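You operate a simulated robot arm through the tools that you are given. There is no shell and no other tool.

The job below is to be done with a simulated robot arm. You get a single attempt, and the scene is never put back.

Task
Put things in order on the long bench past crimper two. At the end: the pink lamp stands on top of the green bundle; the yellow brush stands where the green plug gauge (marked "GO") stood; one of the grey bushes from the long bench past crimper two is on the long bench by the motors; the gold check weight from the long bench past crimper two stands where the pink lamp stood; the green plug gauge from the long bench past crimper two stands where the gold check weight stood; whatever was shut is shut again. Leave all else as you found it, and nothing knocked over. Set down upright: grey bush.

Only the result counts: the job must be done as asked and must still hold three seconds after the hand-in. Knocking over, shifting, dropping, spilling or breaking anything else fails it.

Robot
A 6-joint arm with a two-finger gripper, fixed in place. Base frame: the origin is at the foot of the arm, x ahead of it, y to its left, z up; the work surface is at about z = 0. Lengths are in m, angles in rad, forces in N, time in s.
With the tool pointing down near the work surface it reaches from about 0.24 to 0.62 m from the base axis. Its first joint turns from -1.152 to 1.152 rad. Payload 1.37 kg.
The TCP is the grasp point between the finger pads, 0.022 m short of the fingertips. In the tool frame z runs along the fingers and y along their closing line. The gripper opens to 0.092 m. The gripper's body begins 0.065 m behind the TCP.
Orientation is told as [roll, pitch, yaw] about the base's x, y, z axes, in that order, counted from this pose: with the fingers straight down and closing along the base's y, the tool's x points along the base's -x, its y along +y and its z along -z.

Tools
- The arm moves only by the tool jog_arm. Its argument "commands" is a list of rows, each a list of 7 numbers: the shift along the base's x, y, z in units of 40 mm (1.0 is 40 mm), then the turn, a rotation vector about the base's x, y, z in units of 8 degrees (1.0 is 8 degrees), then the closure, from 0 (fully open) to 1 (shut). In form: [[tx, ty, tz, ax, ay, az, jaw], ...]. A call has 1 to 20 rows; each row shifts and turns the commanded pose from where the row before left it. A call with a number of a shift or a turn outside -1 to 1 is refused whole. A row lasts 0.2 s, in which the tool goes at most 0.05 m and 0.15 rad; a call with a longer step from one row to the next is refused whole, and so is a gripper value outside its range. Where a pose cannot be reached the arm comes as near as it can. A force on the tool above 40 N (or 10 N above the force at the start of the call, whichever is more), or a blocked arm, ends the call early, and 0.2 s more pass. Each finger halts on what it meets, pressing with about 26 N; the grip force reading is that of the motor and also rises with nothing between the fingers. The clock runs only during rows and for 0.2 s after the last one: add rows that do not move to give the fingers time. It gives the time, the measured TCP pose, the force on the tool (base axes), the opening and the grip force at its end, in the units of the frame above (readings bear some noise), with the torque about the TCP (base axes, N m) and any sound that the robot's microphone picked up.
- Cameras (640 x 400 px; columns grow to the right, rows downward): "scene" is fixed at [0.0462, -0.4427, 0.5811]; the picture's right is [0.67, -0.75, 0.00], its down [-0.45, -0.40, -0.80] and it looks along [0.60, 0.53, -0.60] (base axes); focal length 316 px, centre (320, 200). "wrist" rides on the gripper at [0.071, 0.019, -0.102] in the tool frame; the picture's right is [-0.26, 0.97, 0.00], its down [-0.75, -0.20, -0.62] and it looks along [-0.60, -0.16, 0.78] (tool axes); focal length 280 px, centre (320, 200). There is no depth. A picture from a camera that has moved, and an enlarged one, comes with that camera's place and axes in the base frame and with its lens.
- capture(camera): a new picture of that camera. It takes no simulated time.
- inspect(camera, box): a new picture of the part [left, top, right, bottom] of that camera's present view, enlarged. It takes no simulated time.
- hand_in(): hands the job in; it is judged then, once.

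Places have to be worked out from the pictures, the camera data and where the tool is seen. Open the gripper and draw the arm clear of the work before you hand the job in, unless the task says otherwise.

The tools are called after ">>>" as a command line: name --pt "numbers of a row" for each row, then --argument value for the rest, lists and objects as JSON in quotes. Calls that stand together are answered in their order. jog_arm: Moves the arm, as the interface text tells. Its arguments: {"type":"object","properties":{"commands":{"type":"array"}},"required":["commands"]} The other tools are called the same way: capture (camera) takes a picture; inspect (camera, box) takes an enlarged picture of a part of a camera's view; hand_in () hands the job in.

At the start:

```text
t: 0.0
tool_pos: [0.3463, 0.0375, 0.3361]
tcp_rot: [0.001, -0.001, 0.0]
contact_force: [0.3, 0.4, -0.3]
wrist_torque: [-0.02, 0.01, -0.02]
width: 0.0921
finger_force: 0.0
```

scene: 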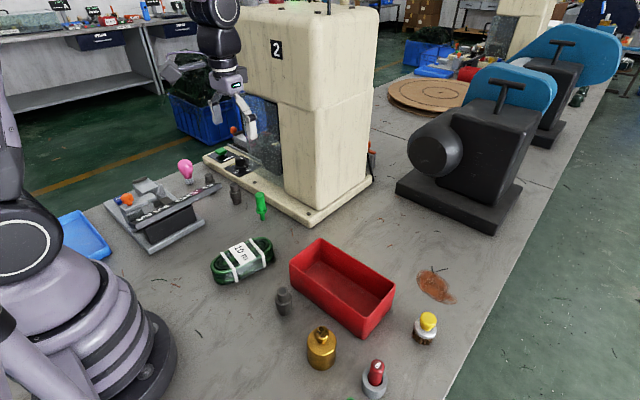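
wrist: 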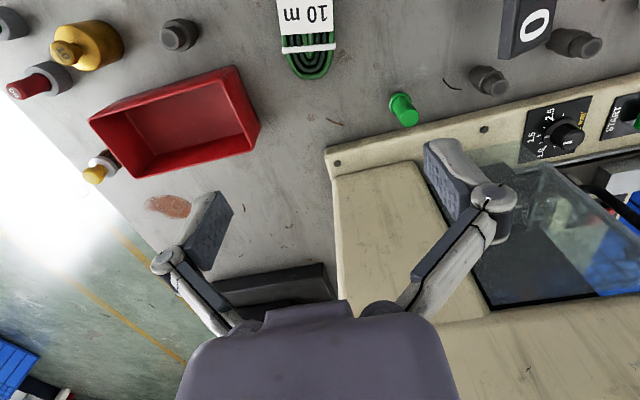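

The first pictures show the bench with a green bundle, red tray, gold weight, grey bushes, green gauge and a pink lamp near a fixture. I take enlarged views to identify everything.

>>> inspect --camera "scene" --box '[60, 120, 300, 270]'

>>> inspect --camera "scene" --box '[200, 220, 460, 400]'

>>> inspect --camera "scene" --box '[360, 0, 640, 175]'

>>> inspect --camera "scene" --box '[0, 0, 240, 150]'

>>> inspect --camera "wrist" --box '[0, 0, 320, 200]'

>>> inspect --camera "wrist" --box '[320, 0, 640, 200]'

```text
2.67 times, centred on (180, 195) of scene
camera zoom: at [0.0462, -0.4427, 0.5811], right [0.67, -0.75, 0.0], down [-0.45, -0.4, -0.8], along [0.6, 0.53, -0.6], focal length 843 px, centre (693, 213)
```

zoom: 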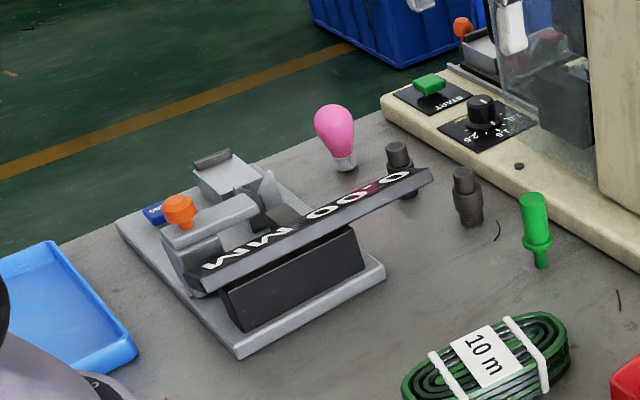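

```text
2.22 times, centred on (330, 310) of scene
camera zoom: at [0.0462, -0.4427, 0.5811], right [0.67, -0.75, 0.0], down [-0.45, -0.4, -0.8], along [0.6, 0.53, -0.6], focal length 702 px, centre (298, -44)
```

zoom: 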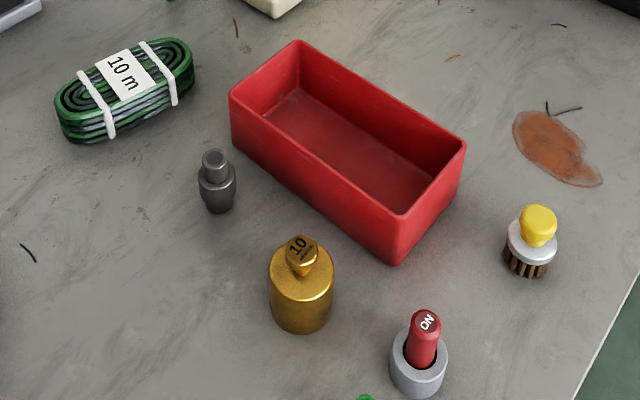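

```text
2.29 times, centred on (500, 88) of scene
camera zoom: at [0.0462, -0.4427, 0.5811], right [0.67, -0.75, 0.0], down [-0.45, -0.4, -0.8], along [0.6, 0.53, -0.6], focal length 722 px, centre (-91, 457)
```

zoom: 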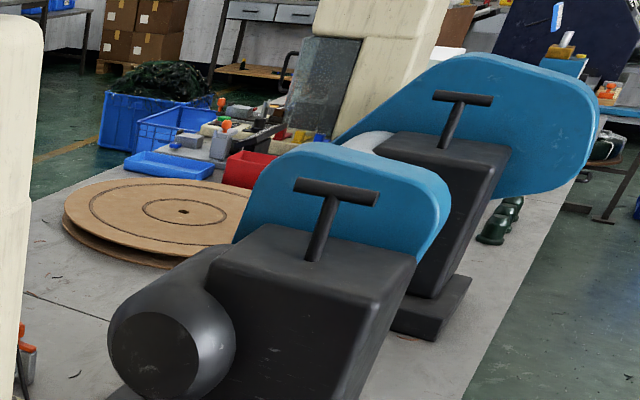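

```text
2.67 times, centred on (120, 75) of scene
camera zoom: at [0.0462, -0.4427, 0.5811], right [0.67, -0.75, 0.0], down [-0.45, -0.4, -0.8], along [0.6, 0.53, -0.6], focal length 843 px, centre (853, 533)
```

zoom: 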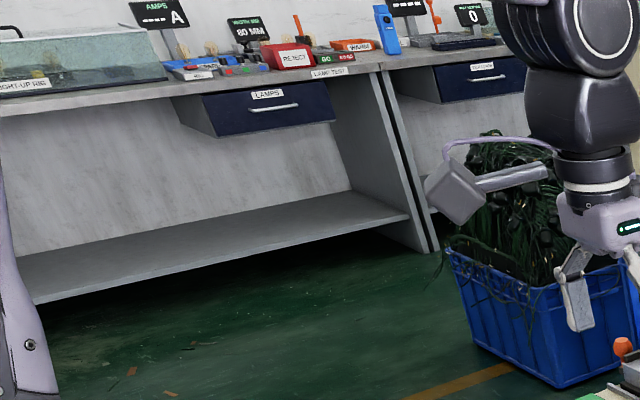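

```text
2.00 times, centred on (160, 100) of wrist
camera zoom: at [0.2741, 0.0547, 0.4387], right [0.26, 0.97, 0.0], down [0.75, -0.2, 0.62], along [0.6, -0.16, -0.78], focal length 561 px, centre (640, 400)
```

zoom: 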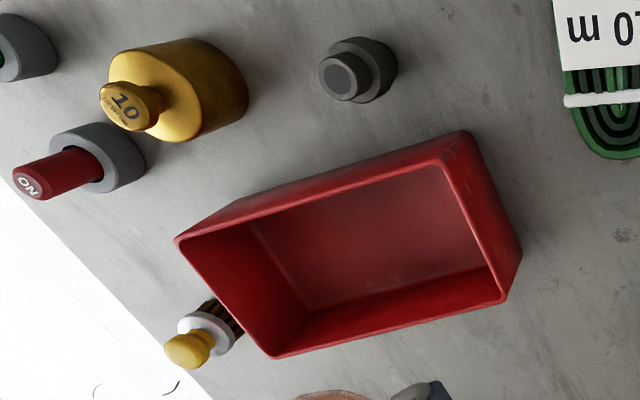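

```text
2.00 times, centred on (480, 100) of wrist
camera zoom: at [0.2741, 0.0547, 0.4387], right [0.26, 0.97, 0.0], down [0.75, -0.2, 0.62], along [0.6, -0.16, -0.78], focal length 561 px, centre (0, 400)
```

zoom: 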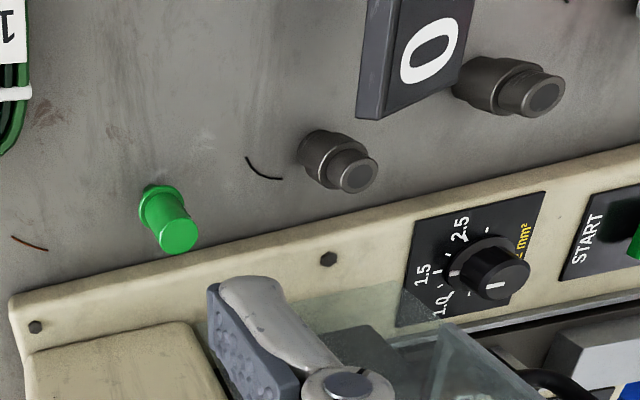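

The gauge near the crimper computes to about (0.448, 0.133). I can't yet see the whole bench, so I back the tool off slightly, lift it and turn the wrist camera to the left for a survey.

>>> jog_arm --pt "-0.5 0 0.5 0 0 1 0" --pt "-0.5 0 0.5 0 0 1 0" --pt "0 0 0 0 0 1 0" --pt "0 0 0 0 0 1 0" --pt "0 0 0 0 0 1 0" --pt "0 0 0 0 0 1 0" --pt "0 0 0 0 0 1 0"

>>> capture --camera "wrist"

>>> capture --camera "scene"

```text
t: 1.6
tool_pos: [0.3065, 0.0363, 0.3766]
tcp_rot: [0.001, 0.0, 0.98]
contact_force: [0.1, -0.4, 0.9]
wrist_torque: [-0.01, 0.01, 0.01]
width: 0.0924
finger_force: 0.0
```

```text
taken
camera wrist: at [0.2493, -0.0128, 0.4792], right [-0.66, 0.75, 0.0], down [0.59, 0.51, 0.62], along [0.47, 0.41, -0.78], focal length 280 px, centre (320, 200)
```

wrist: 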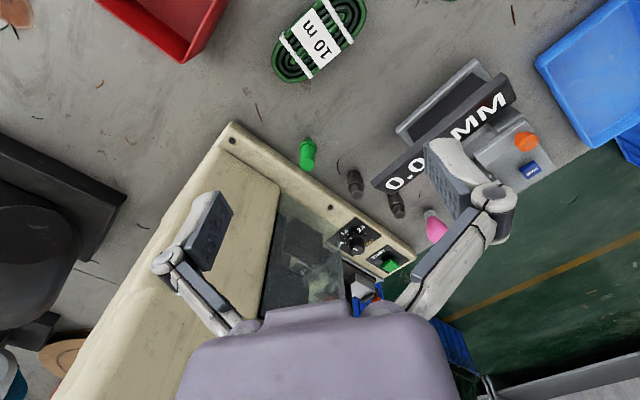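

```text
taken
```

scene: 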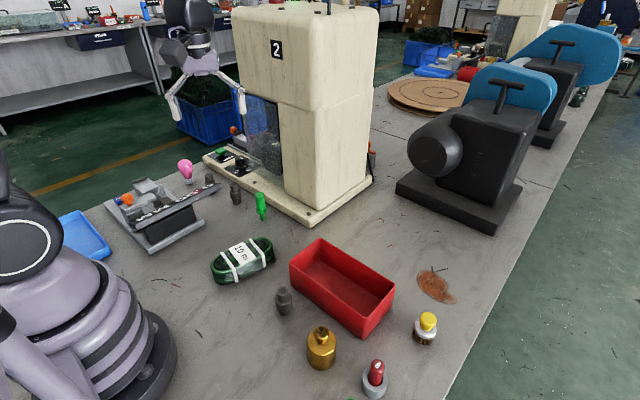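

The left side shows the height gauge ("0.00 MM"), blue tray, two bushes, lamp and green gauge. Now I turn the camera to the right to see the front-right edge of the bench and the partly hidden green thing.

>>> jog_arm --pt "0 -0.5 0 0 0 -1 0" --pt "0 -0.5 0 0 0 -1 0" --pt "0 -0.5 0 0 0 -1 0" --pt "0 -0.5 0 0 0 -1 0" --pt "0 -0.5 0 0 0 -1 0" --pt "0 -0.5 0 0 0 -1 0" --pt "0 0 0 0 0 -1 0" --pt "0 0 0 0 0 -1 0" --pt "0 0 0 0 0 -1 0" --pt "0 0 0 0 0 -1 0" --pt "0 0 0 0 0 -1 0"

>>> capture --camera "wrist"

>>> capture --camera "scene"

```text
t: 4.0
tool_pos: [0.3046, -0.0831, 0.3767]
tcp_rot: [0.0, -0.001, -0.561]
contact_force: [0.3, 0.1, -0.4]
wrist_torque: [-0.02, 0.01, 0.01]
width: 0.0917
finger_force: 0.1
```

```text
taken
camera wrist: at [0.2552, -0.0303, 0.4792], right [0.74, 0.68, 0.0], down [0.53, -0.57, 0.62], along [0.42, -0.46, -0.78], focal length 280 px, centre (320, 200)
```

wrist: 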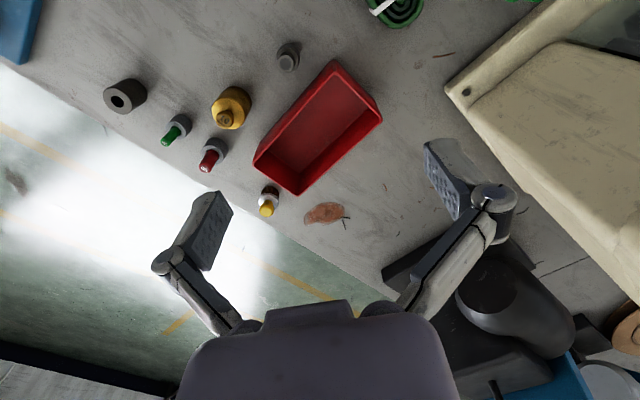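

```text
taken
```

scene: 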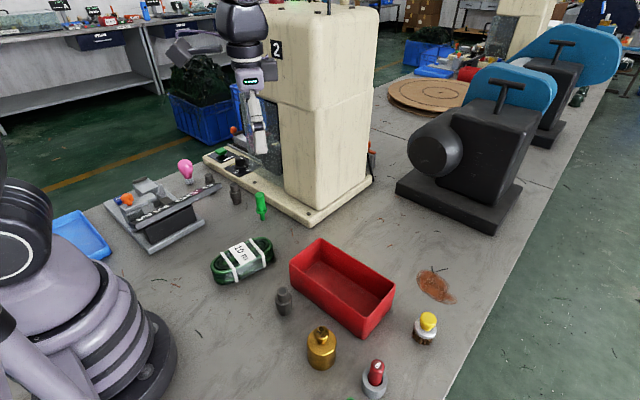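

A second green gauge in a ring, a grey ring and something blue are visible on the near right. I zoom in and turn further to see the rest.

>>> inspect --camera "wrist" --box '[80, 40, 400, 240]'

>>> jog_arm --pt "0 -0.5 0 0 0 -1 0" --pt "0 -0.5 0 0 0 -1 0" --pt "0 -0.5 0 0 0 -1 0" --pt "0 -0.5 0 0 0 -1 0" --pt "0 -0.5 0 0 0 -1 0" --pt "0 -0.5 0 0 0 -1 0" --pt "0 0 0 0 0 -1 0" --pt "0 0 0 0 0 -1 0"

>>> capture --camera "wrist"

```text
2.00 times, centred on (240, 140) of wrist
camera zoom: at [0.2552, -0.0303, 0.4792], right [0.74, 0.68, 0.0], down [0.53, -0.57, 0.62], along [0.42, -0.46, -0.78], focal length 561 px, centre (480, 320)
```

zoom: 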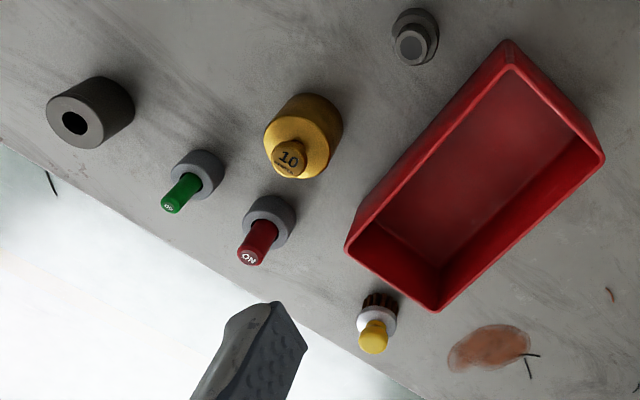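

```text
t: 5.8
tool_pos: [0.3053, -0.2047, 0.3762]
tcp_rot: [0.0, 0.0, -1.677]
contact_force: [0.0, -0.3, 0.0]
wrist_torque: [0.0, 0.01, 0.02]
width: 0.092
finger_force: 0.0
```

```text
taken
camera wrist: at [0.3315, -0.1368, 0.4784], right [0.93, -0.36, 0.0], down [-0.28, -0.73, 0.62], along [-0.23, -0.58, -0.78], focal length 280 px, centre (320, 200)
```

wrist: 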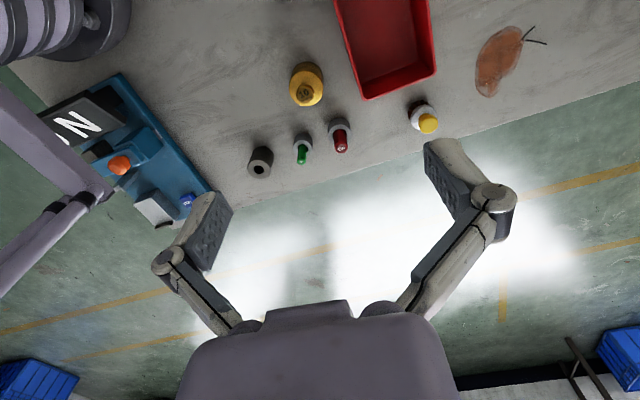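

The near-right edge holds a dark ring, a green gauge, a red gauge and the brush, plus a blue fixture marked "N". I zoom in on these.

>>> inspect --camera "wrist" --box '[220, 40, 460, 190]'

>>> inspect --camera "wrist" --box '[0, 40, 240, 240]'

```text
2.67 times, centred on (340, 115) of wrist
camera zoom: at [0.3315, -0.1368, 0.4784], right [0.93, -0.36, 0.0], down [-0.28, -0.73, 0.62], along [-0.23, -0.58, -0.78], focal length 748 px, centre (267, 427)
```

zoom: 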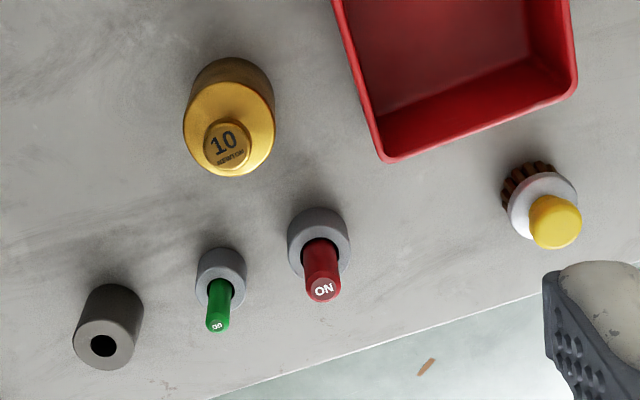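

```text
2.00 times, centred on (120, 140) of wrist
camera zoom: at [0.3315, -0.1368, 0.4784], right [0.93, -0.36, 0.0], down [-0.28, -0.73, 0.62], along [-0.23, -0.58, -0.78], focal length 561 px, centre (720, 320)
```

zoom: 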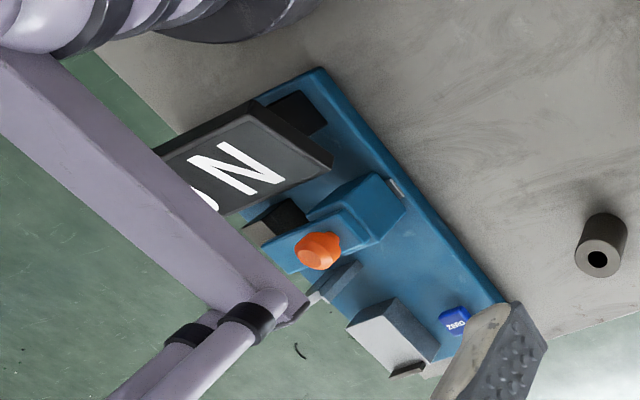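

The near-right green gauge is marked "GO". Next I turn back to face +x and tilt the camera up to see the motors area and any labels there.

>>> jog_arm --pt "0 0.3 0 0 0 1 0" --pt "0 0.3 0 0 0 1 0" --pt "0 0.3 0 0 0 1 0" --pt "0 0.3 0 0 0 1 0" --pt "0 0 0 0 0 1 0" --pt "0 0 0 0 0 1 0" --pt "0 0 0 0 0 1 0" --pt "0 0 0 0 0 1 0" --pt "0 0 0 0 0 1 0" --pt "0 0 0 0 0 1 0" --pt "0 0 0 0 0 1 0" --pt "0 0 0 0 0 1 0" --pt "-0.3 0 0 0 -1 0 0" --pt "-0.3 0 0 0 -1 0 0" --pt "-0.3 0 0 0 -1 0 0" --pt "-0.3 0 0 0 -1 0 0"

>>> capture --camera "wrist"

```text
t: 9.2
tool_pos: [0.2577, -0.1556, 0.3767]
tcp_rot: [0.001, -0.557, -0.002]
contact_force: [0.0, -0.7, 0.3]
wrist_torque: [0.02, -0.02, -0.03]
width: 0.0916
finger_force: 0.0
```

```text
taken
camera wrist: at [0.1422, -0.1375, 0.426], right [0.22, 0.96, 0.14], down [0.31, -0.2, 0.93], along [0.93, -0.17, -0.34], focal length 280 px, centre (320, 200)
```

wrist: 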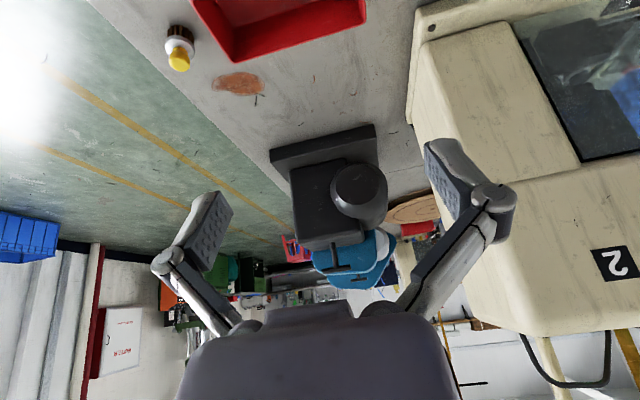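

The view (upside down) shows the free bench strip between the red tray and the motors at x≈0.55–0.8. I level the tool and move left for a closer look at the green item, the lamp and the bushes.

>>> jog_arm --pt "0 0.8 0 0 1 0 0" --pt "0 0.8 0 0 1 0 0" --pt "0 0.8 0 0 1 0 0" --pt "0 0.8 0 0 1 0 0" --pt "0 0.9 0 0 0 0 0" --pt "0 0.9 0 0 0 0 0" --pt "0 0.9 0 0 0 0 0" --pt "0 0.9 0 0 0 0 0" --pt "0 0.9 -0.5 0 0 0 0" --pt "0 0.9 -0.5 0 0 0 0" --pt "0 0 -0.8 0 0 0 0" --pt "0 0 -0.8 0 0 0 0"

>>> capture --camera "wrist"

>>> capture --camera "scene"

```text
t: 11.8
tool_pos: [0.2567, 0.1904, 0.2719]
tcp_rot: [0.001, -0.001, 0.001]
contact_force: [0.0, -0.5, 0.5]
wrist_torque: [0.03, 0.0, 0.01]
width: 0.0918
finger_force: 0.0
```

```text
taken
camera wrist: at [0.1859, 0.2073, 0.3749], right [0.26, 0.96, 0.0], down [0.75, -0.2, 0.63], along [0.6, -0.16, -0.78], focal length 280 px, centre (320, 200)
```

wrist: 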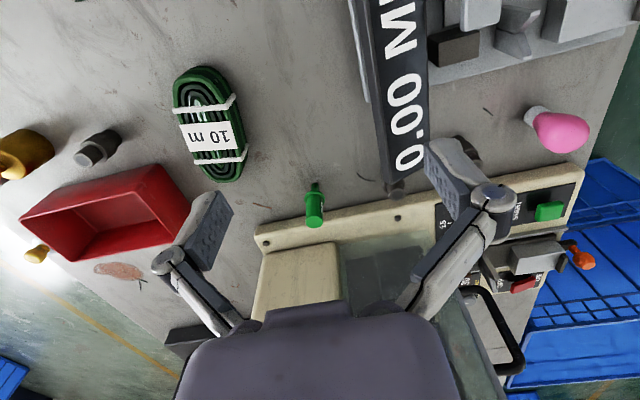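

```text
taken
```

scene: 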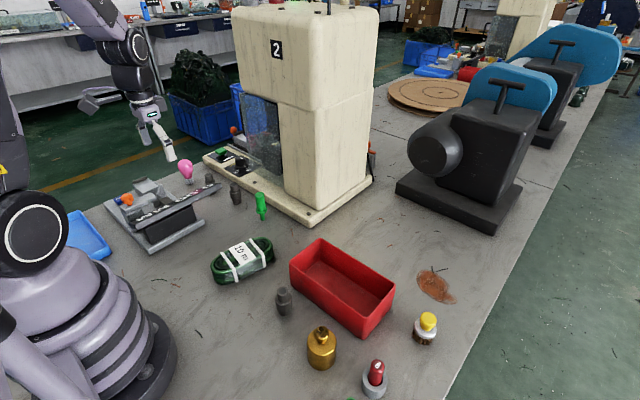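

>>> inspect --camera "wrist" --box '[260, 160, 380, 235]'

>>> inspect --camera "wrist" --box '[380, 60, 620, 210]'

>>> inspect --camera "scene" --box '[180, 150, 280, 230]'

>>> inspect --camera "wrist" --box '[0, 60, 260, 280]'

```text
5.33 times, centred on (320, 198) of wrist
camera zoom: at [0.1859, 0.2073, 0.3749], right [0.26, 0.96, 0.0], down [0.75, -0.2, 0.63], along [0.6, -0.16, -0.78], focal length 1495 px, centre (320, 213)
```

zoom: 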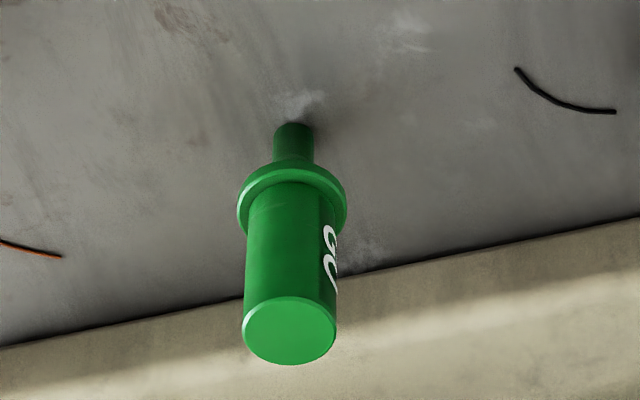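

```text
2.67 times, centred on (500, 135) of wrist
camera zoom: at [0.1859, 0.2073, 0.3749], right [0.26, 0.96, 0.0], down [0.75, -0.2, 0.63], along [0.6, -0.16, -0.78], focal length 748 px, centre (-160, 373)
```

zoom: 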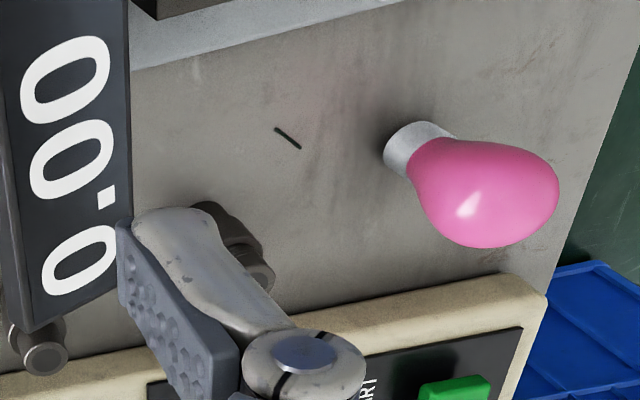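

```text
5.00 times, centred on (230, 190) of scene
camera zoom: at [0.0462, -0.4427, 0.5811], right [0.67, -0.75, 0.0], down [-0.45, -0.4, -0.8], along [0.6, 0.53, -0.6], focal length 1580 px, centre (770, 250)
```

zoom: 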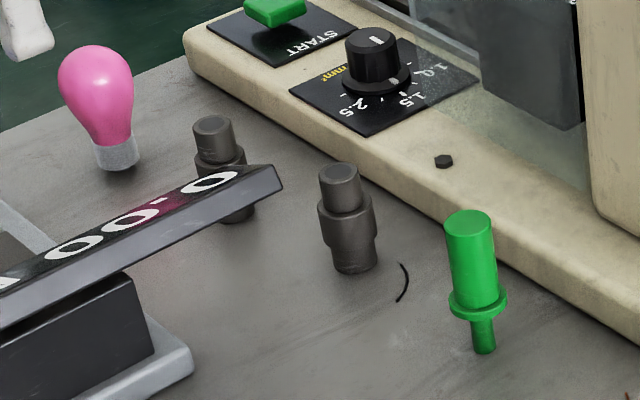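

```text
1.82 times, centred on (130, 170) of wrist
camera zoom: at [0.1859, 0.2073, 0.3749], right [0.26, 0.96, 0.0], down [0.75, -0.2, 0.63], along [0.6, -0.16, -0.78], focal length 510 px, centre (666, 254)
```

zoom: 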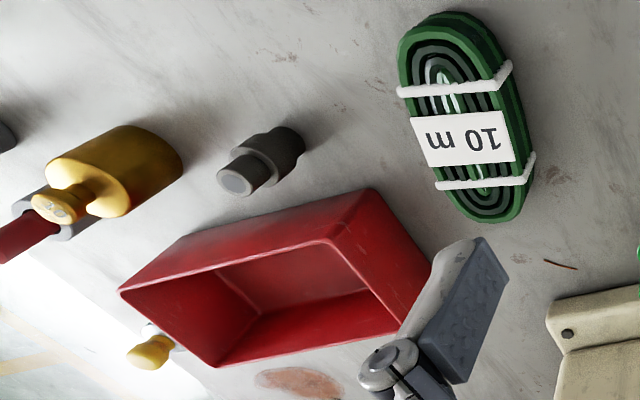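

Close-up: the green plug gauge near the crimper is marked GO on its handle and stands on a thin pin; bushes here are stepped grey cylinders. I raise and look round to the left and back, so that nothing (such as a second gold weight or a box) is missed.

>>> jog_arm --pt "0 -0.5 0.9 0 0 1 0" --pt "0 -0.5 0.9 0 0 1 0" --pt "0 -0.5 0.9 0 0 1 0" --pt "0 -0.5 0 0 0 1 0" --pt "0 -0.5 0 0 0 1 0" --pt "0 -0.5 0 0 0 1 0" --pt "0 0 0 0 0 1 0" --pt "0 0 0 0 0 1 0" --pt "0 0 0 0 0 1 0" --pt "0 0 0 0 0 1 0" --pt "0 0 0 0 0 1 0" --pt "0 0 0 0 0 1 0" --pt "0 0 0 0 0 1 0" --pt "0 0 0 0 0 1 0"

>>> capture --camera "wrist"

```text
t: 14.8
tool_pos: [0.2575, 0.0684, 0.3808]
tcp_rot: [0.001, 0.0, 1.961]
contact_force: [0.4, -0.5, 0.0]
wrist_torque: [-0.02, 0.01, 0.02]
width: 0.0921
finger_force: 0.2
```

```text
taken
camera wrist: at [0.2654, -0.0051, 0.4822], right [-0.99, -0.12, 0.0], down [-0.09, 0.77, 0.62], along [-0.08, 0.62, -0.78], focal length 280 px, centre (320, 200)
```

wrist: 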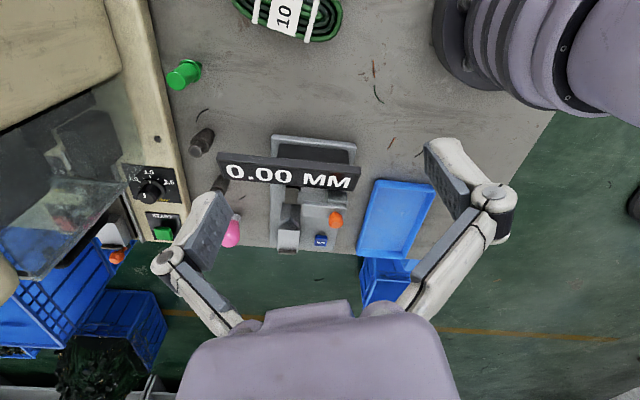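

The bench ends just behind the robot, so this whole end is "past crimper two" with the motors further along at x>0.8. Now I go right for a closer look at the two ringed gauges to see what they are.

>>> jog_arm --pt "0 -0.3 0 0 0 -1 0" --pt "0 -0.3 0 0 0 -1 0" --pt "0 -0.3 0 0 0 -1 0" --pt "0 -0.3 0 0 0 -1 0" --pt "0 -0.3 0 0 0 -1 0" --pt "0 -0.3 0 0 0 -1 0" --pt "0 -0.3 0 0 0 -1 0" --pt "0 -0.3 0 0 0 -1 0" --pt "0 -0.3 0 0 0 -1 0" --pt "0 -0.3 0 0 0 -1 0" --pt "0 -0.3 0 0 0 -1 0" --pt "0 -0.3 0 0 0 -1 0" --pt "0 -0.3 0 0 0 -1 0" --pt "0 -0.3 0 0 0 -1 0" --pt "0 -0.3 0 0 0 -1 0" --pt "0 -0.3 0 0 0 -1 0" --pt "0 -0.3 0 0 0 -1 0" --pt "0 -0.3 0 0 0 -1 0" --pt "0 -0.3 0 0 0 -1 0" --pt "0 -0.3 0 0 0 -1 0"

>>> jog_arm --pt "0 0 -0.9 0 0 -1 0" --pt "0 0 -0.9 0 0 -1 0" --pt "0 0 -0.9 0 0 -1 0" --pt "0 0 0 0 0 -1 0" --pt "0 0 0 0 0 -1 0"

>>> capture --camera "wrist"

>>> inspect --camera "wrist" --box '[200, 0, 440, 150]'

```text
t: 19.0
tool_pos: [0.2571, -0.1707, 0.3804]
tcp_rot: [0.0, 0.001, -0.842]
contact_force: [-0.5, -0.4, 0.7]
wrist_torque: [0.01, 0.01, 0.03]
width: 0.0919
finger_force: 0.0
```

```text
t: 20.2
tool_pos: [0.2583, -0.1705, 0.2727]
tcp_rot: [0.0, 0.001, -1.54]
contact_force: [0.3, 0.8, -0.5]
wrist_torque: [0.02, 0.0, 0.03]
width: 0.0922
finger_force: 0.0
```

```text
taken
camera wrist: at [0.2746, -0.1009, 0.3746], right [0.97, -0.23, 0.0], down [-0.18, -0.76, 0.62], along [-0.14, -0.61, -0.78], focal length 280 px, centre (320, 200)
```

wrist: 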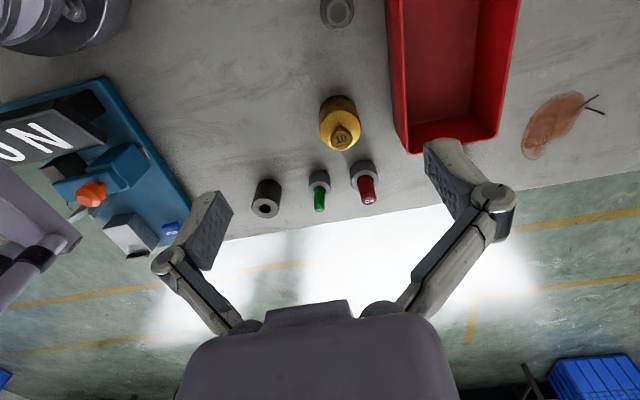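

```text
2.67 times, centred on (320, 75) of wrist
camera zoom: at [0.2746, -0.1009, 0.3746], right [0.97, -0.23, 0.0], down [-0.18, -0.76, 0.62], along [-0.14, -0.61, -0.78], focal length 748 px, centre (320, 533)
```

zoom: 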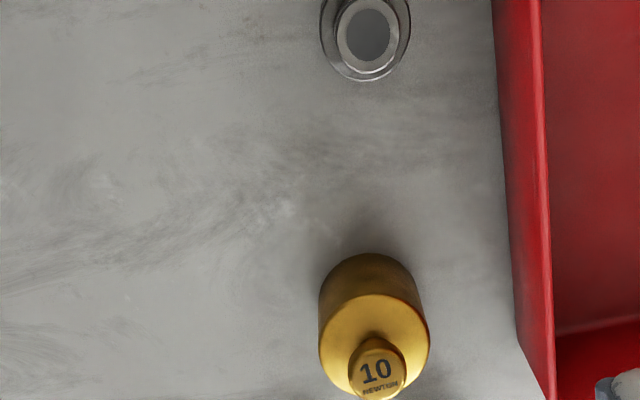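

The weight reads "10 NEWTON" (about 1 kg, within payload). I zoom in on the ringed gauges and hollow part.

>>> inspect --camera "wrist" --box '[240, 140, 400, 240]'

>>> inspect --camera "scene" --box '[260, 280, 452, 400]'

```text
4.00 times, centred on (320, 190) of wrist
camera zoom: at [0.2746, -0.1009, 0.3746], right [0.97, -0.23, 0.0], down [-0.18, -0.76, 0.62], along [-0.14, -0.61, -0.78], focal length 1122 px, centre (320, 240)
```

zoom: 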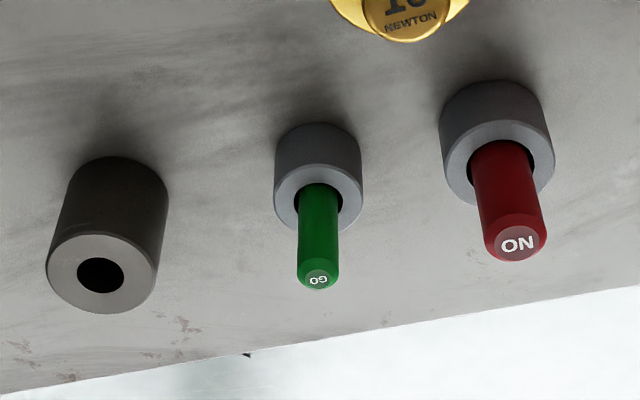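

```text
3.33 times, centred on (356, 340) of scene
camera zoom: at [0.0462, -0.4427, 0.5811], right [0.67, -0.75, 0.0], down [-0.45, -0.4, -0.8], along [0.6, 0.53, -0.6], focal length 1053 px, centre (200, -267)
```

zoom: 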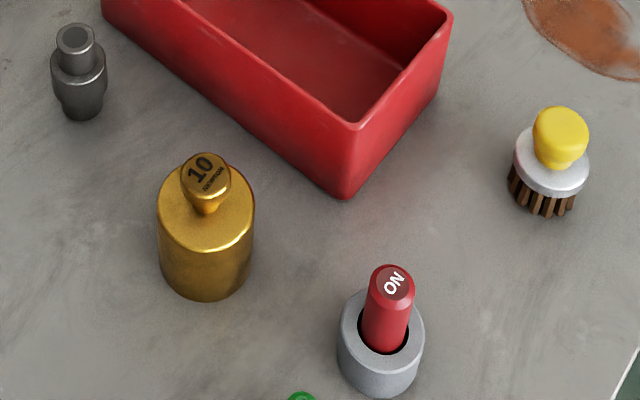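

The ringed GO/NO pieces are holders of their own, while the free-standing gauge by the crimper is the plug gauge with "GO" on its handle; the stepped grey parts are the bushes. I start with the lamp, at about (0.41, 0.452), and move above it at a safe height.

>>> jog_arm --pt "0.1 0.5 0.8 0 0 1 0" --pt "0.1 0.7 0.7 0 0 1 0" --pt "0.15 0.9 0.5 0 0 1 0" --pt "0.15 0.9 0 0 0 1 0" --pt "0.15 0.9 0 0 0 1 0" --pt "0.15 0.9 0 0 0 1 0" --pt "0.15 0.9 0 0 0 1 0" --pt "0.15 0.9 0 0 0 1 0" --pt "0.15 0.9 0 0 0 1 0" --pt "0.15 0.9 0 0 0 1 0" --pt "0.15 0.9 0 0 0 1 0" --pt "0.1 0.9 0 0 0 0 0" --pt "0.1 0.9 0 0 0 0 0"

>>> capture --camera "wrist"

>>> capture --camera "scene"

```text
t: 23.0
tool_pos: [0.3279, 0.2716, 0.3524]
tcp_rot: [-0.001, 0.0, 0.0]
contact_force: [-0.1, 0.2, -0.5]
wrist_torque: [0.0, 0.01, 0.02]
width: 0.0919
finger_force: 0.0
```

```text
taken
camera wrist: at [0.2578, 0.2894, 0.4542], right [0.26, 0.97, 0.0], down [0.75, -0.2, 0.62], along [0.6, -0.16, -0.78], focal length 280 px, centre (320, 200)
```

wrist: 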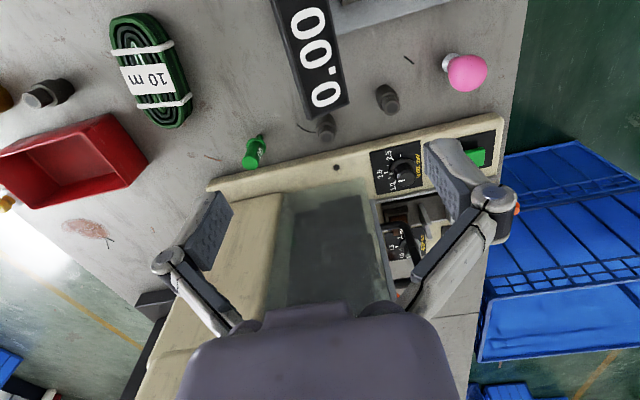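

```text
taken
```

scene: 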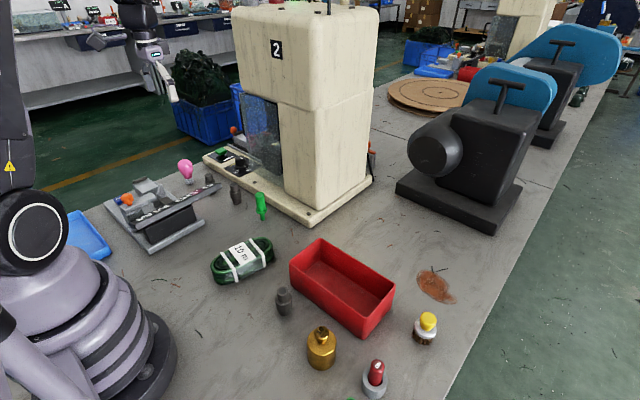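

This view shows the lamp, both bushes, the panel and the gauge well. I zoom in to measure them.

>>> inspect --camera "wrist" --box '[370, 30, 530, 130]'

>>> inspect --camera "wrist" --box '[220, 80, 380, 180]'

>>> inspect --camera "wrist" --box '[80, 0, 240, 150]'

```text
4.00 times, centred on (450, 80) of wrist
camera zoom: at [0.2578, 0.2894, 0.4542], right [0.26, 0.97, 0.0], down [0.75, -0.2, 0.62], along [0.6, -0.16, -0.78], focal length 1122 px, centre (-200, 680)
```

zoom: 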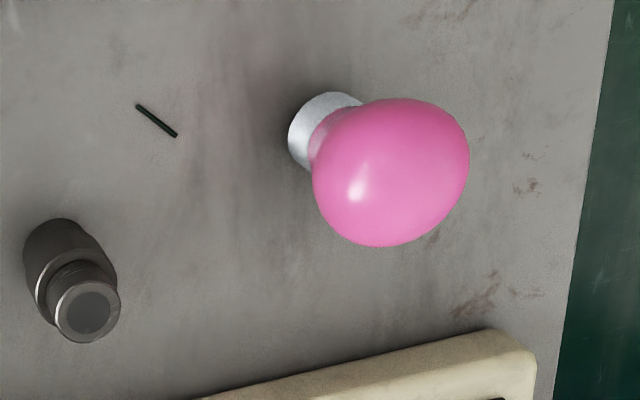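

```text
4.00 times, centred on (300, 130) of wrist
camera zoom: at [0.2578, 0.2894, 0.4542], right [0.26, 0.97, 0.0], down [0.75, -0.2, 0.62], along [0.6, -0.16, -0.78], focal length 1122 px, centre (400, 480)
```

zoom: 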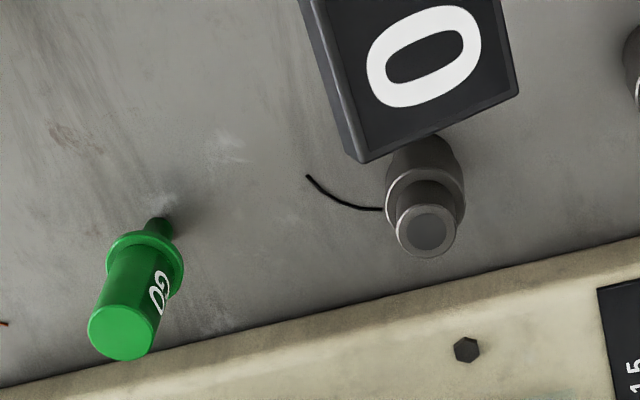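

```text
2.67 times, centred on (160, 75) of wrist
camera zoom: at [0.2578, 0.2894, 0.4542], right [0.26, 0.97, 0.0], down [0.75, -0.2, 0.62], along [0.6, -0.16, -0.78], focal length 748 px, centre (747, 533)
```

zoom: 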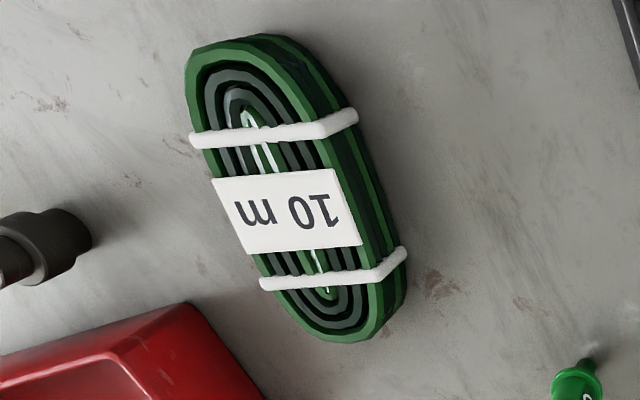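

Lamp base is at about (0.406, 0.452), the bulb is ~0.05 wide centred at z≈0.06. I descend to about z=0.2 above it and check alignment.

>>> jog_arm --pt "0.33 0.75 -0.4 0 0 0 0" --pt "0.33 0.75 -0.5 0 0 0 0" --pt "0.33 0.75 -0.6 0 0 0 0" --pt "0.33 0.75 -0.7 0 0 0 0" --pt "0.33 0.75 -0.7 0 0 0 0" --pt "0.32 0.76 -0.7 0 0 0 0" --pt "0 0 0 0 0 0 0"

>>> capture --camera "wrist"

>>> capture --camera "scene"

```text
t: 24.6
tool_pos: [0.4038, 0.4501, 0.2071]
tcp_rot: [0.001, 0.001, 0.001]
contact_force: [0.1, 0.2, 0.2]
wrist_torque: [-0.02, -0.01, -0.04]
width: 0.0919
finger_force: 0.1
```

```text
taken
camera wrist: at [0.333, 0.4691, 0.3095], right [0.26, 0.97, 0.0], down [0.75, -0.2, 0.62], along [0.6, -0.16, -0.78], focal length 280 px, centre (320, 200)
```

wrist: 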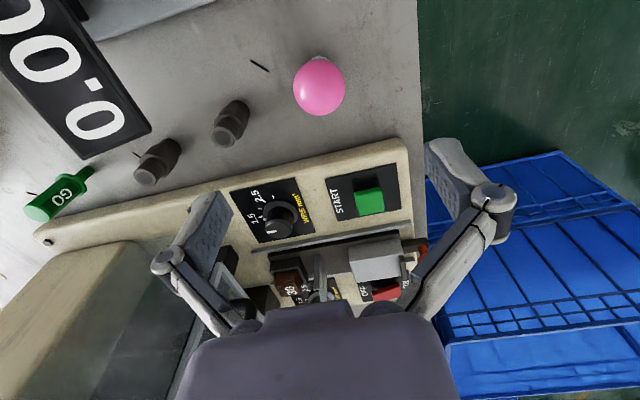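

```text
taken
```

scene: 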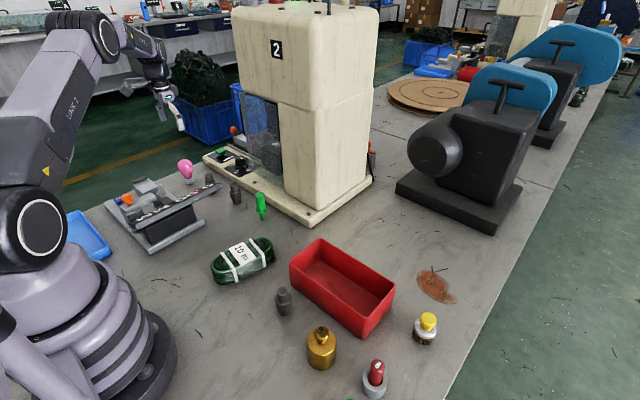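

The bulb sits exactly at column 319, row 86, as expected for a lamp right under the TCP. I descend to z≈0.058 and close partly (target just below bulb width) to see the grip force.

>>> jog_arm --pt "0 0 -0.8 0 0 0 0" --pt "0 0 -0.8 0 0 0 0" --pt "0 0 -0.8 0 0 0 0" --pt "0 0 -0.7 0 0 0 0" --pt "0 0 -0.4 0 0 0 0" --pt "0 0 -0.2 0 0 0 0" --pt "0 0 0 0 0 0 0"

>>> capture --camera "wrist"

>>> inspect --camera "scene" --box '[100, 90, 260, 190]'

```text
t: 26.2
tool_pos: [0.4079, 0.4522, 0.0607]
tcp_rot: [0.0, 0.001, 0.001]
contact_force: [0.5, 0.8, -0.1]
wrist_torque: [0.01, 0.0, 0.02]
width: 0.0921
finger_force: 0.0
```

```text
taken
camera wrist: at [0.3358, 0.4702, 0.1632], right [0.26, 0.97, 0.0], down [0.75, -0.2, 0.63], along [0.6, -0.16, -0.78], focal length 280 px, centre (320, 200)
```

wrist: 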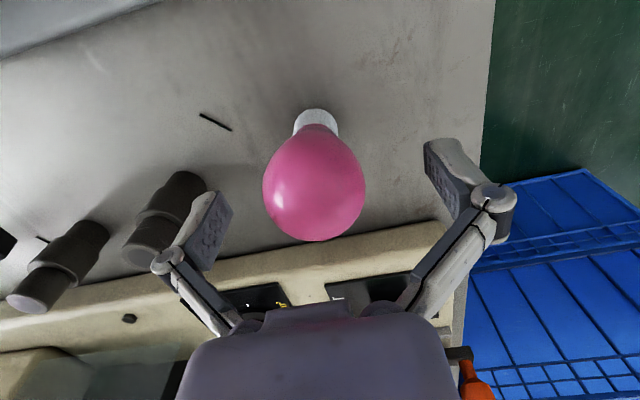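

```text
4.00 times, centred on (180, 140) of scene
camera zoom: at [0.0462, -0.4427, 0.5811], right [0.67, -0.75, 0.0], down [-0.45, -0.4, -0.8], along [0.6, 0.53, -0.6], focal length 1264 px, centre (880, 440)
```

zoom: 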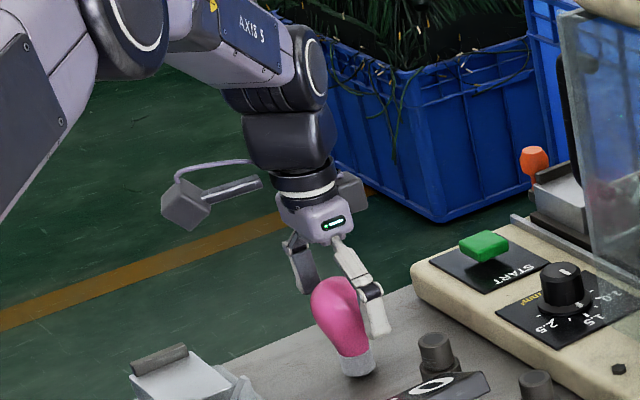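

The bulb is centred between the fingers (no contact). I close on it gently.

>>> jog_arm --pt "0 0 0 0 0 0 0.3" --pt "0 0 0 0 0 0 0.45" --pt "0 0 0 0 0 0 0.5" --pt "0 0 0 0 0 0 0.5" --pt "0 0 0 0 0 0 0.5"

```text
t: 27.4
tool_pos: [0.4061, 0.4525, 0.0604]
tcp_rot: [-0.002, 0.0, -0.001]
contact_force: [0.0, 0.1, -0.2]
wrist_torque: [-0.03, -0.01, -0.01]
width: 0.046
finger_force: 0.2
```

The fingers reached 46 mm without contact, so the bulb is narrower than estimated. I close further in small steps.

>>> jog_arm --pt "0 0 0 0 0 0 0.53" --pt "0 0 0 0 0 0 0.56" --pt "0 0 0 0 0 0 0.58" --pt "0 0 0 0 0 0 0.58"

>>> capture --camera "wrist"

```text
t: 28.4
tool_pos: [0.4071, 0.4519, 0.0616]
tcp_rot: [0.0, 0.0, 0.002]
contact_force: [0.3, 0.0, 2.7]
wrist_torque: [0.03, 0.01, 0.02]
width: 0.0408
finger_force: 25.6
```

```text
taken
camera wrist: at [0.3357, 0.4702, 0.1634], right [0.26, 0.97, 0.0], down [0.75, -0.2, 0.63], along [0.6, -0.16, -0.78], focal length 280 px, centre (320, 200)
```

wrist: 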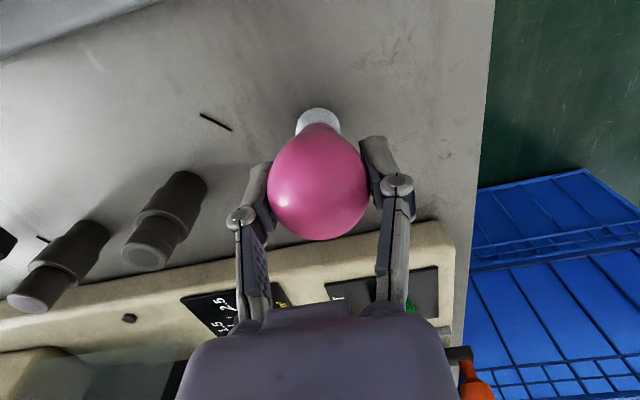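

The lamp is held (40.8 mm, 26 N). I lift it straight up, and check it is still upright.

>>> jog_arm --pt "0 0 0.2 0 0 0 0.65" --pt "0 0 0.4 0 0 0 0.65" --pt "0 0 0.7 0 0 0 0.65" --pt "0 0 0.8 0 0 0 0.65" --pt "0 0 0.8 0 0 0 0.65" --pt "0 0 0.8 0 0 0 0.65" --pt "0 0 0.6 0 0 0 0.65" --pt "0 0 0 0 0 0 0.65"

>>> capture --camera "wrist"

>>> capture --camera "scene"

```text
t: 30.2
tool_pos: [0.4062, 0.452, 0.234]
tcp_rot: [0.001, 0.001, -0.001]
contact_force: [0.2, -0.5, -0.9]
wrist_torque: [-0.03, 0.02, -0.01]
width: 0.041
finger_force: 25.5
```

```text
taken
camera wrist: at [0.3354, 0.4701, 0.3361], right [0.26, 0.97, 0.0], down [0.75, -0.2, 0.62], along [0.6, -0.16, -0.78], focal length 280 px, centre (320, 200)
```

wrist: 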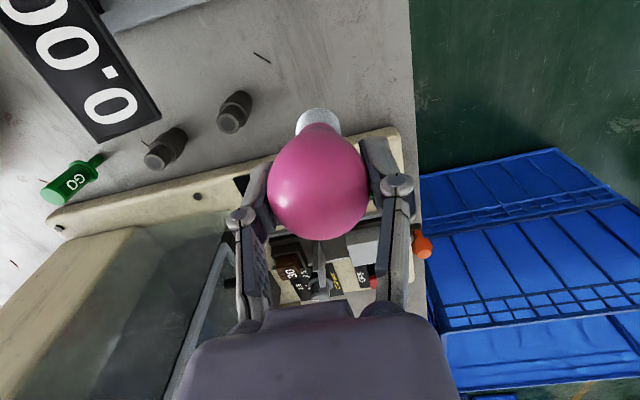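

```text
taken
```

scene: 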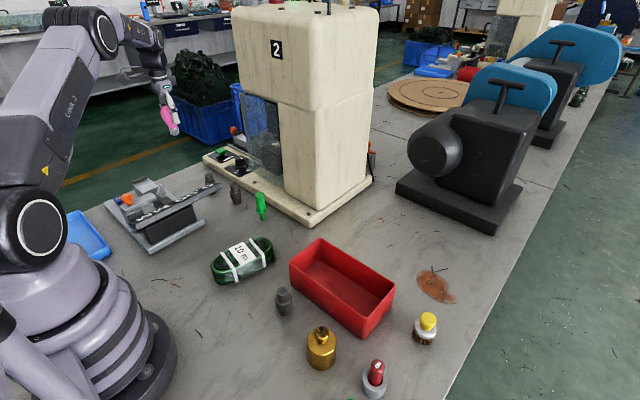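

The lamp is up and held firmly. Now I carry it over to the bundle, whose label centre I put at about (0.304, 0.027) with top near z≈0.037, staying at z≈0.235.

>>> jog_arm --pt "-0.1 -0.4 0 0 0 0 0.65" --pt "-0.2 -0.85 0 0 0 0 0.65" --pt "-0.2 -0.85 0 0 0 0 0.65" --pt "-0.2 -0.85 0 0 0 0 0.65" --pt "-0.2 -0.85 0 0 0 0 0.65" --pt "-0.2 -0.85 0 0 0 0 0.65" --pt "-0.2 -0.85 0 0 0 0 0.65" --pt "-0.2 -0.85 0 0 0 0 0.65" --pt "-0.2 -0.85 0 0 0 0 0.65" --pt "-0.2 -0.85 0 0 0 0 0.65" --pt "-0.2 -0.85 0 0 0 0 0.65" --pt "-0.2 -0.85 0 0 0 0 0.65" --pt "-0.25 -0.875 0 0 0 0 0.65" --pt "0 0 0 0 0 0 0.65"

>>> capture --camera "wrist"

>>> capture --camera "scene"

```text
t: 33.2
tool_pos: [0.3015, 0.0284, 0.235]
tcp_rot: [-0.001, 0.002, 0.0]
contact_force: [-0.3, 0.6, 0.5]
wrist_torque: [-0.01, -0.03, 0.01]
width: 0.041
finger_force: 26.5
```

```text
taken
camera wrist: at [0.2315, 0.0465, 0.3373], right [0.26, 0.97, 0.0], down [0.75, -0.2, 0.63], along [0.6, -0.16, -0.78], focal length 280 px, centre (320, 200)
```

wrist: 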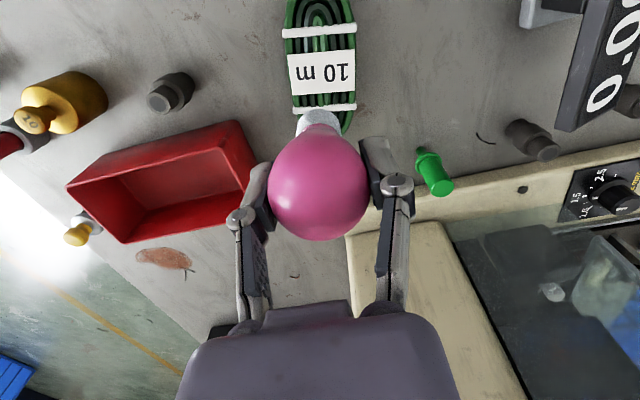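

```text
taken
```

scene: 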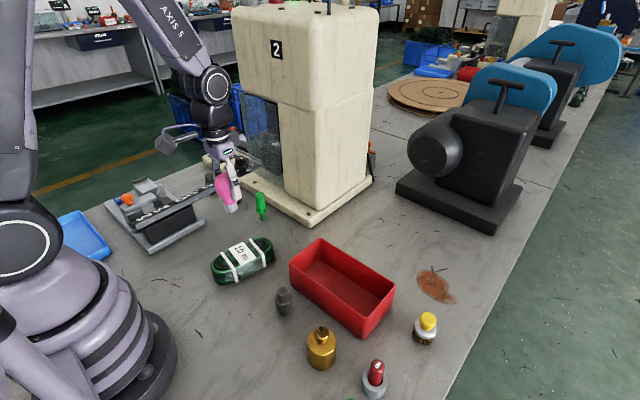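

The label centre is at (322, 73), within 2–3 mm of straight below the TCP. I correct by 2 mm and lower the lamp to just above the label.

>>> jog_arm --pt "0.05 0.05 -0.4 0 0 0 0.65" --pt "0 0 -0.8 0 0 0 0.65" --pt "0 0 -0.8 0 0 0 0.65" --pt "0 0 -0.7 0 0 0 0.65" --pt "0 0 -0.3 0 0 0 0.65" --pt "0 0 -0.15 0 0 0 0.65" --pt "0 0 0 0 0 0 0.65"

>>> capture --camera "wrist"

>>> inspect --camera "scene" --box '[180, 180, 308, 300]'

```text
t: 34.8
tool_pos: [0.3074, 0.0314, 0.1068]
tcp_rot: [-0.001, 0.001, -0.001]
contact_force: [-3.2, -1.9, 13.5]
wrist_torque: [-0.02, 0.14, 0.02]
width: 0.0411
finger_force: 25.6
```

```text
taken
camera wrist: at [0.2354, 0.0487, 0.2092], right [0.26, 0.97, 0.0], down [0.75, -0.2, 0.62], along [0.6, -0.16, -0.78], focal length 280 px, centre (320, 200)
```

wrist: 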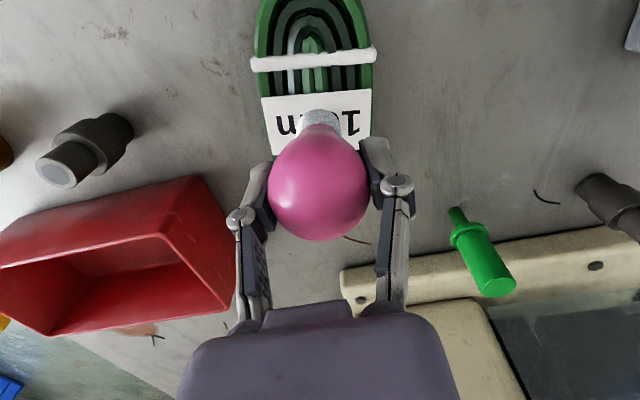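

```text
3.33 times, centred on (244, 240) of scene
camera zoom: at [0.0462, -0.4427, 0.5812], right [0.67, -0.75, 0.0], down [-0.45, -0.4, -0.8], along [0.6, 0.53, -0.6], focal length 1053 px, centre (573, 67)
```

zoom: 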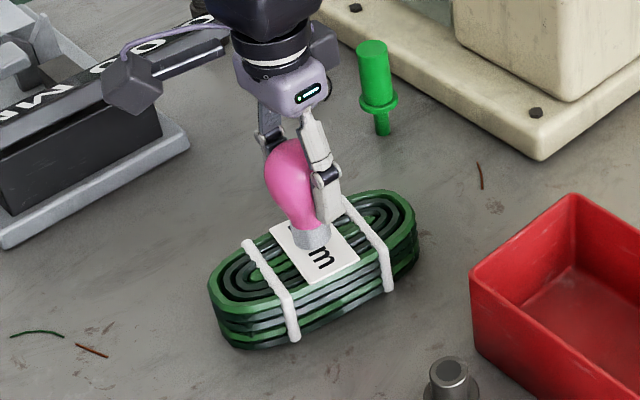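

The lamp is touching already (13.5 N up): the bundle top is at about z≈0.046. I ease up a millimetre or so to relieve the pressure before releasing.

>>> jog_arm --pt "0 0 0.025 0 0 0 0.65" --pt "0 0 0 0 0 0 0.65"

```text
t: 35.4
tool_pos: [0.3062, 0.0297, 0.1075]
tcp_rot: [-0.001, 0.0, -0.001]
contact_force: [0.8, 0.2, 0.1]
wrist_torque: [-0.01, -0.03, -0.01]
width: 0.0412
finger_force: 26.0
```

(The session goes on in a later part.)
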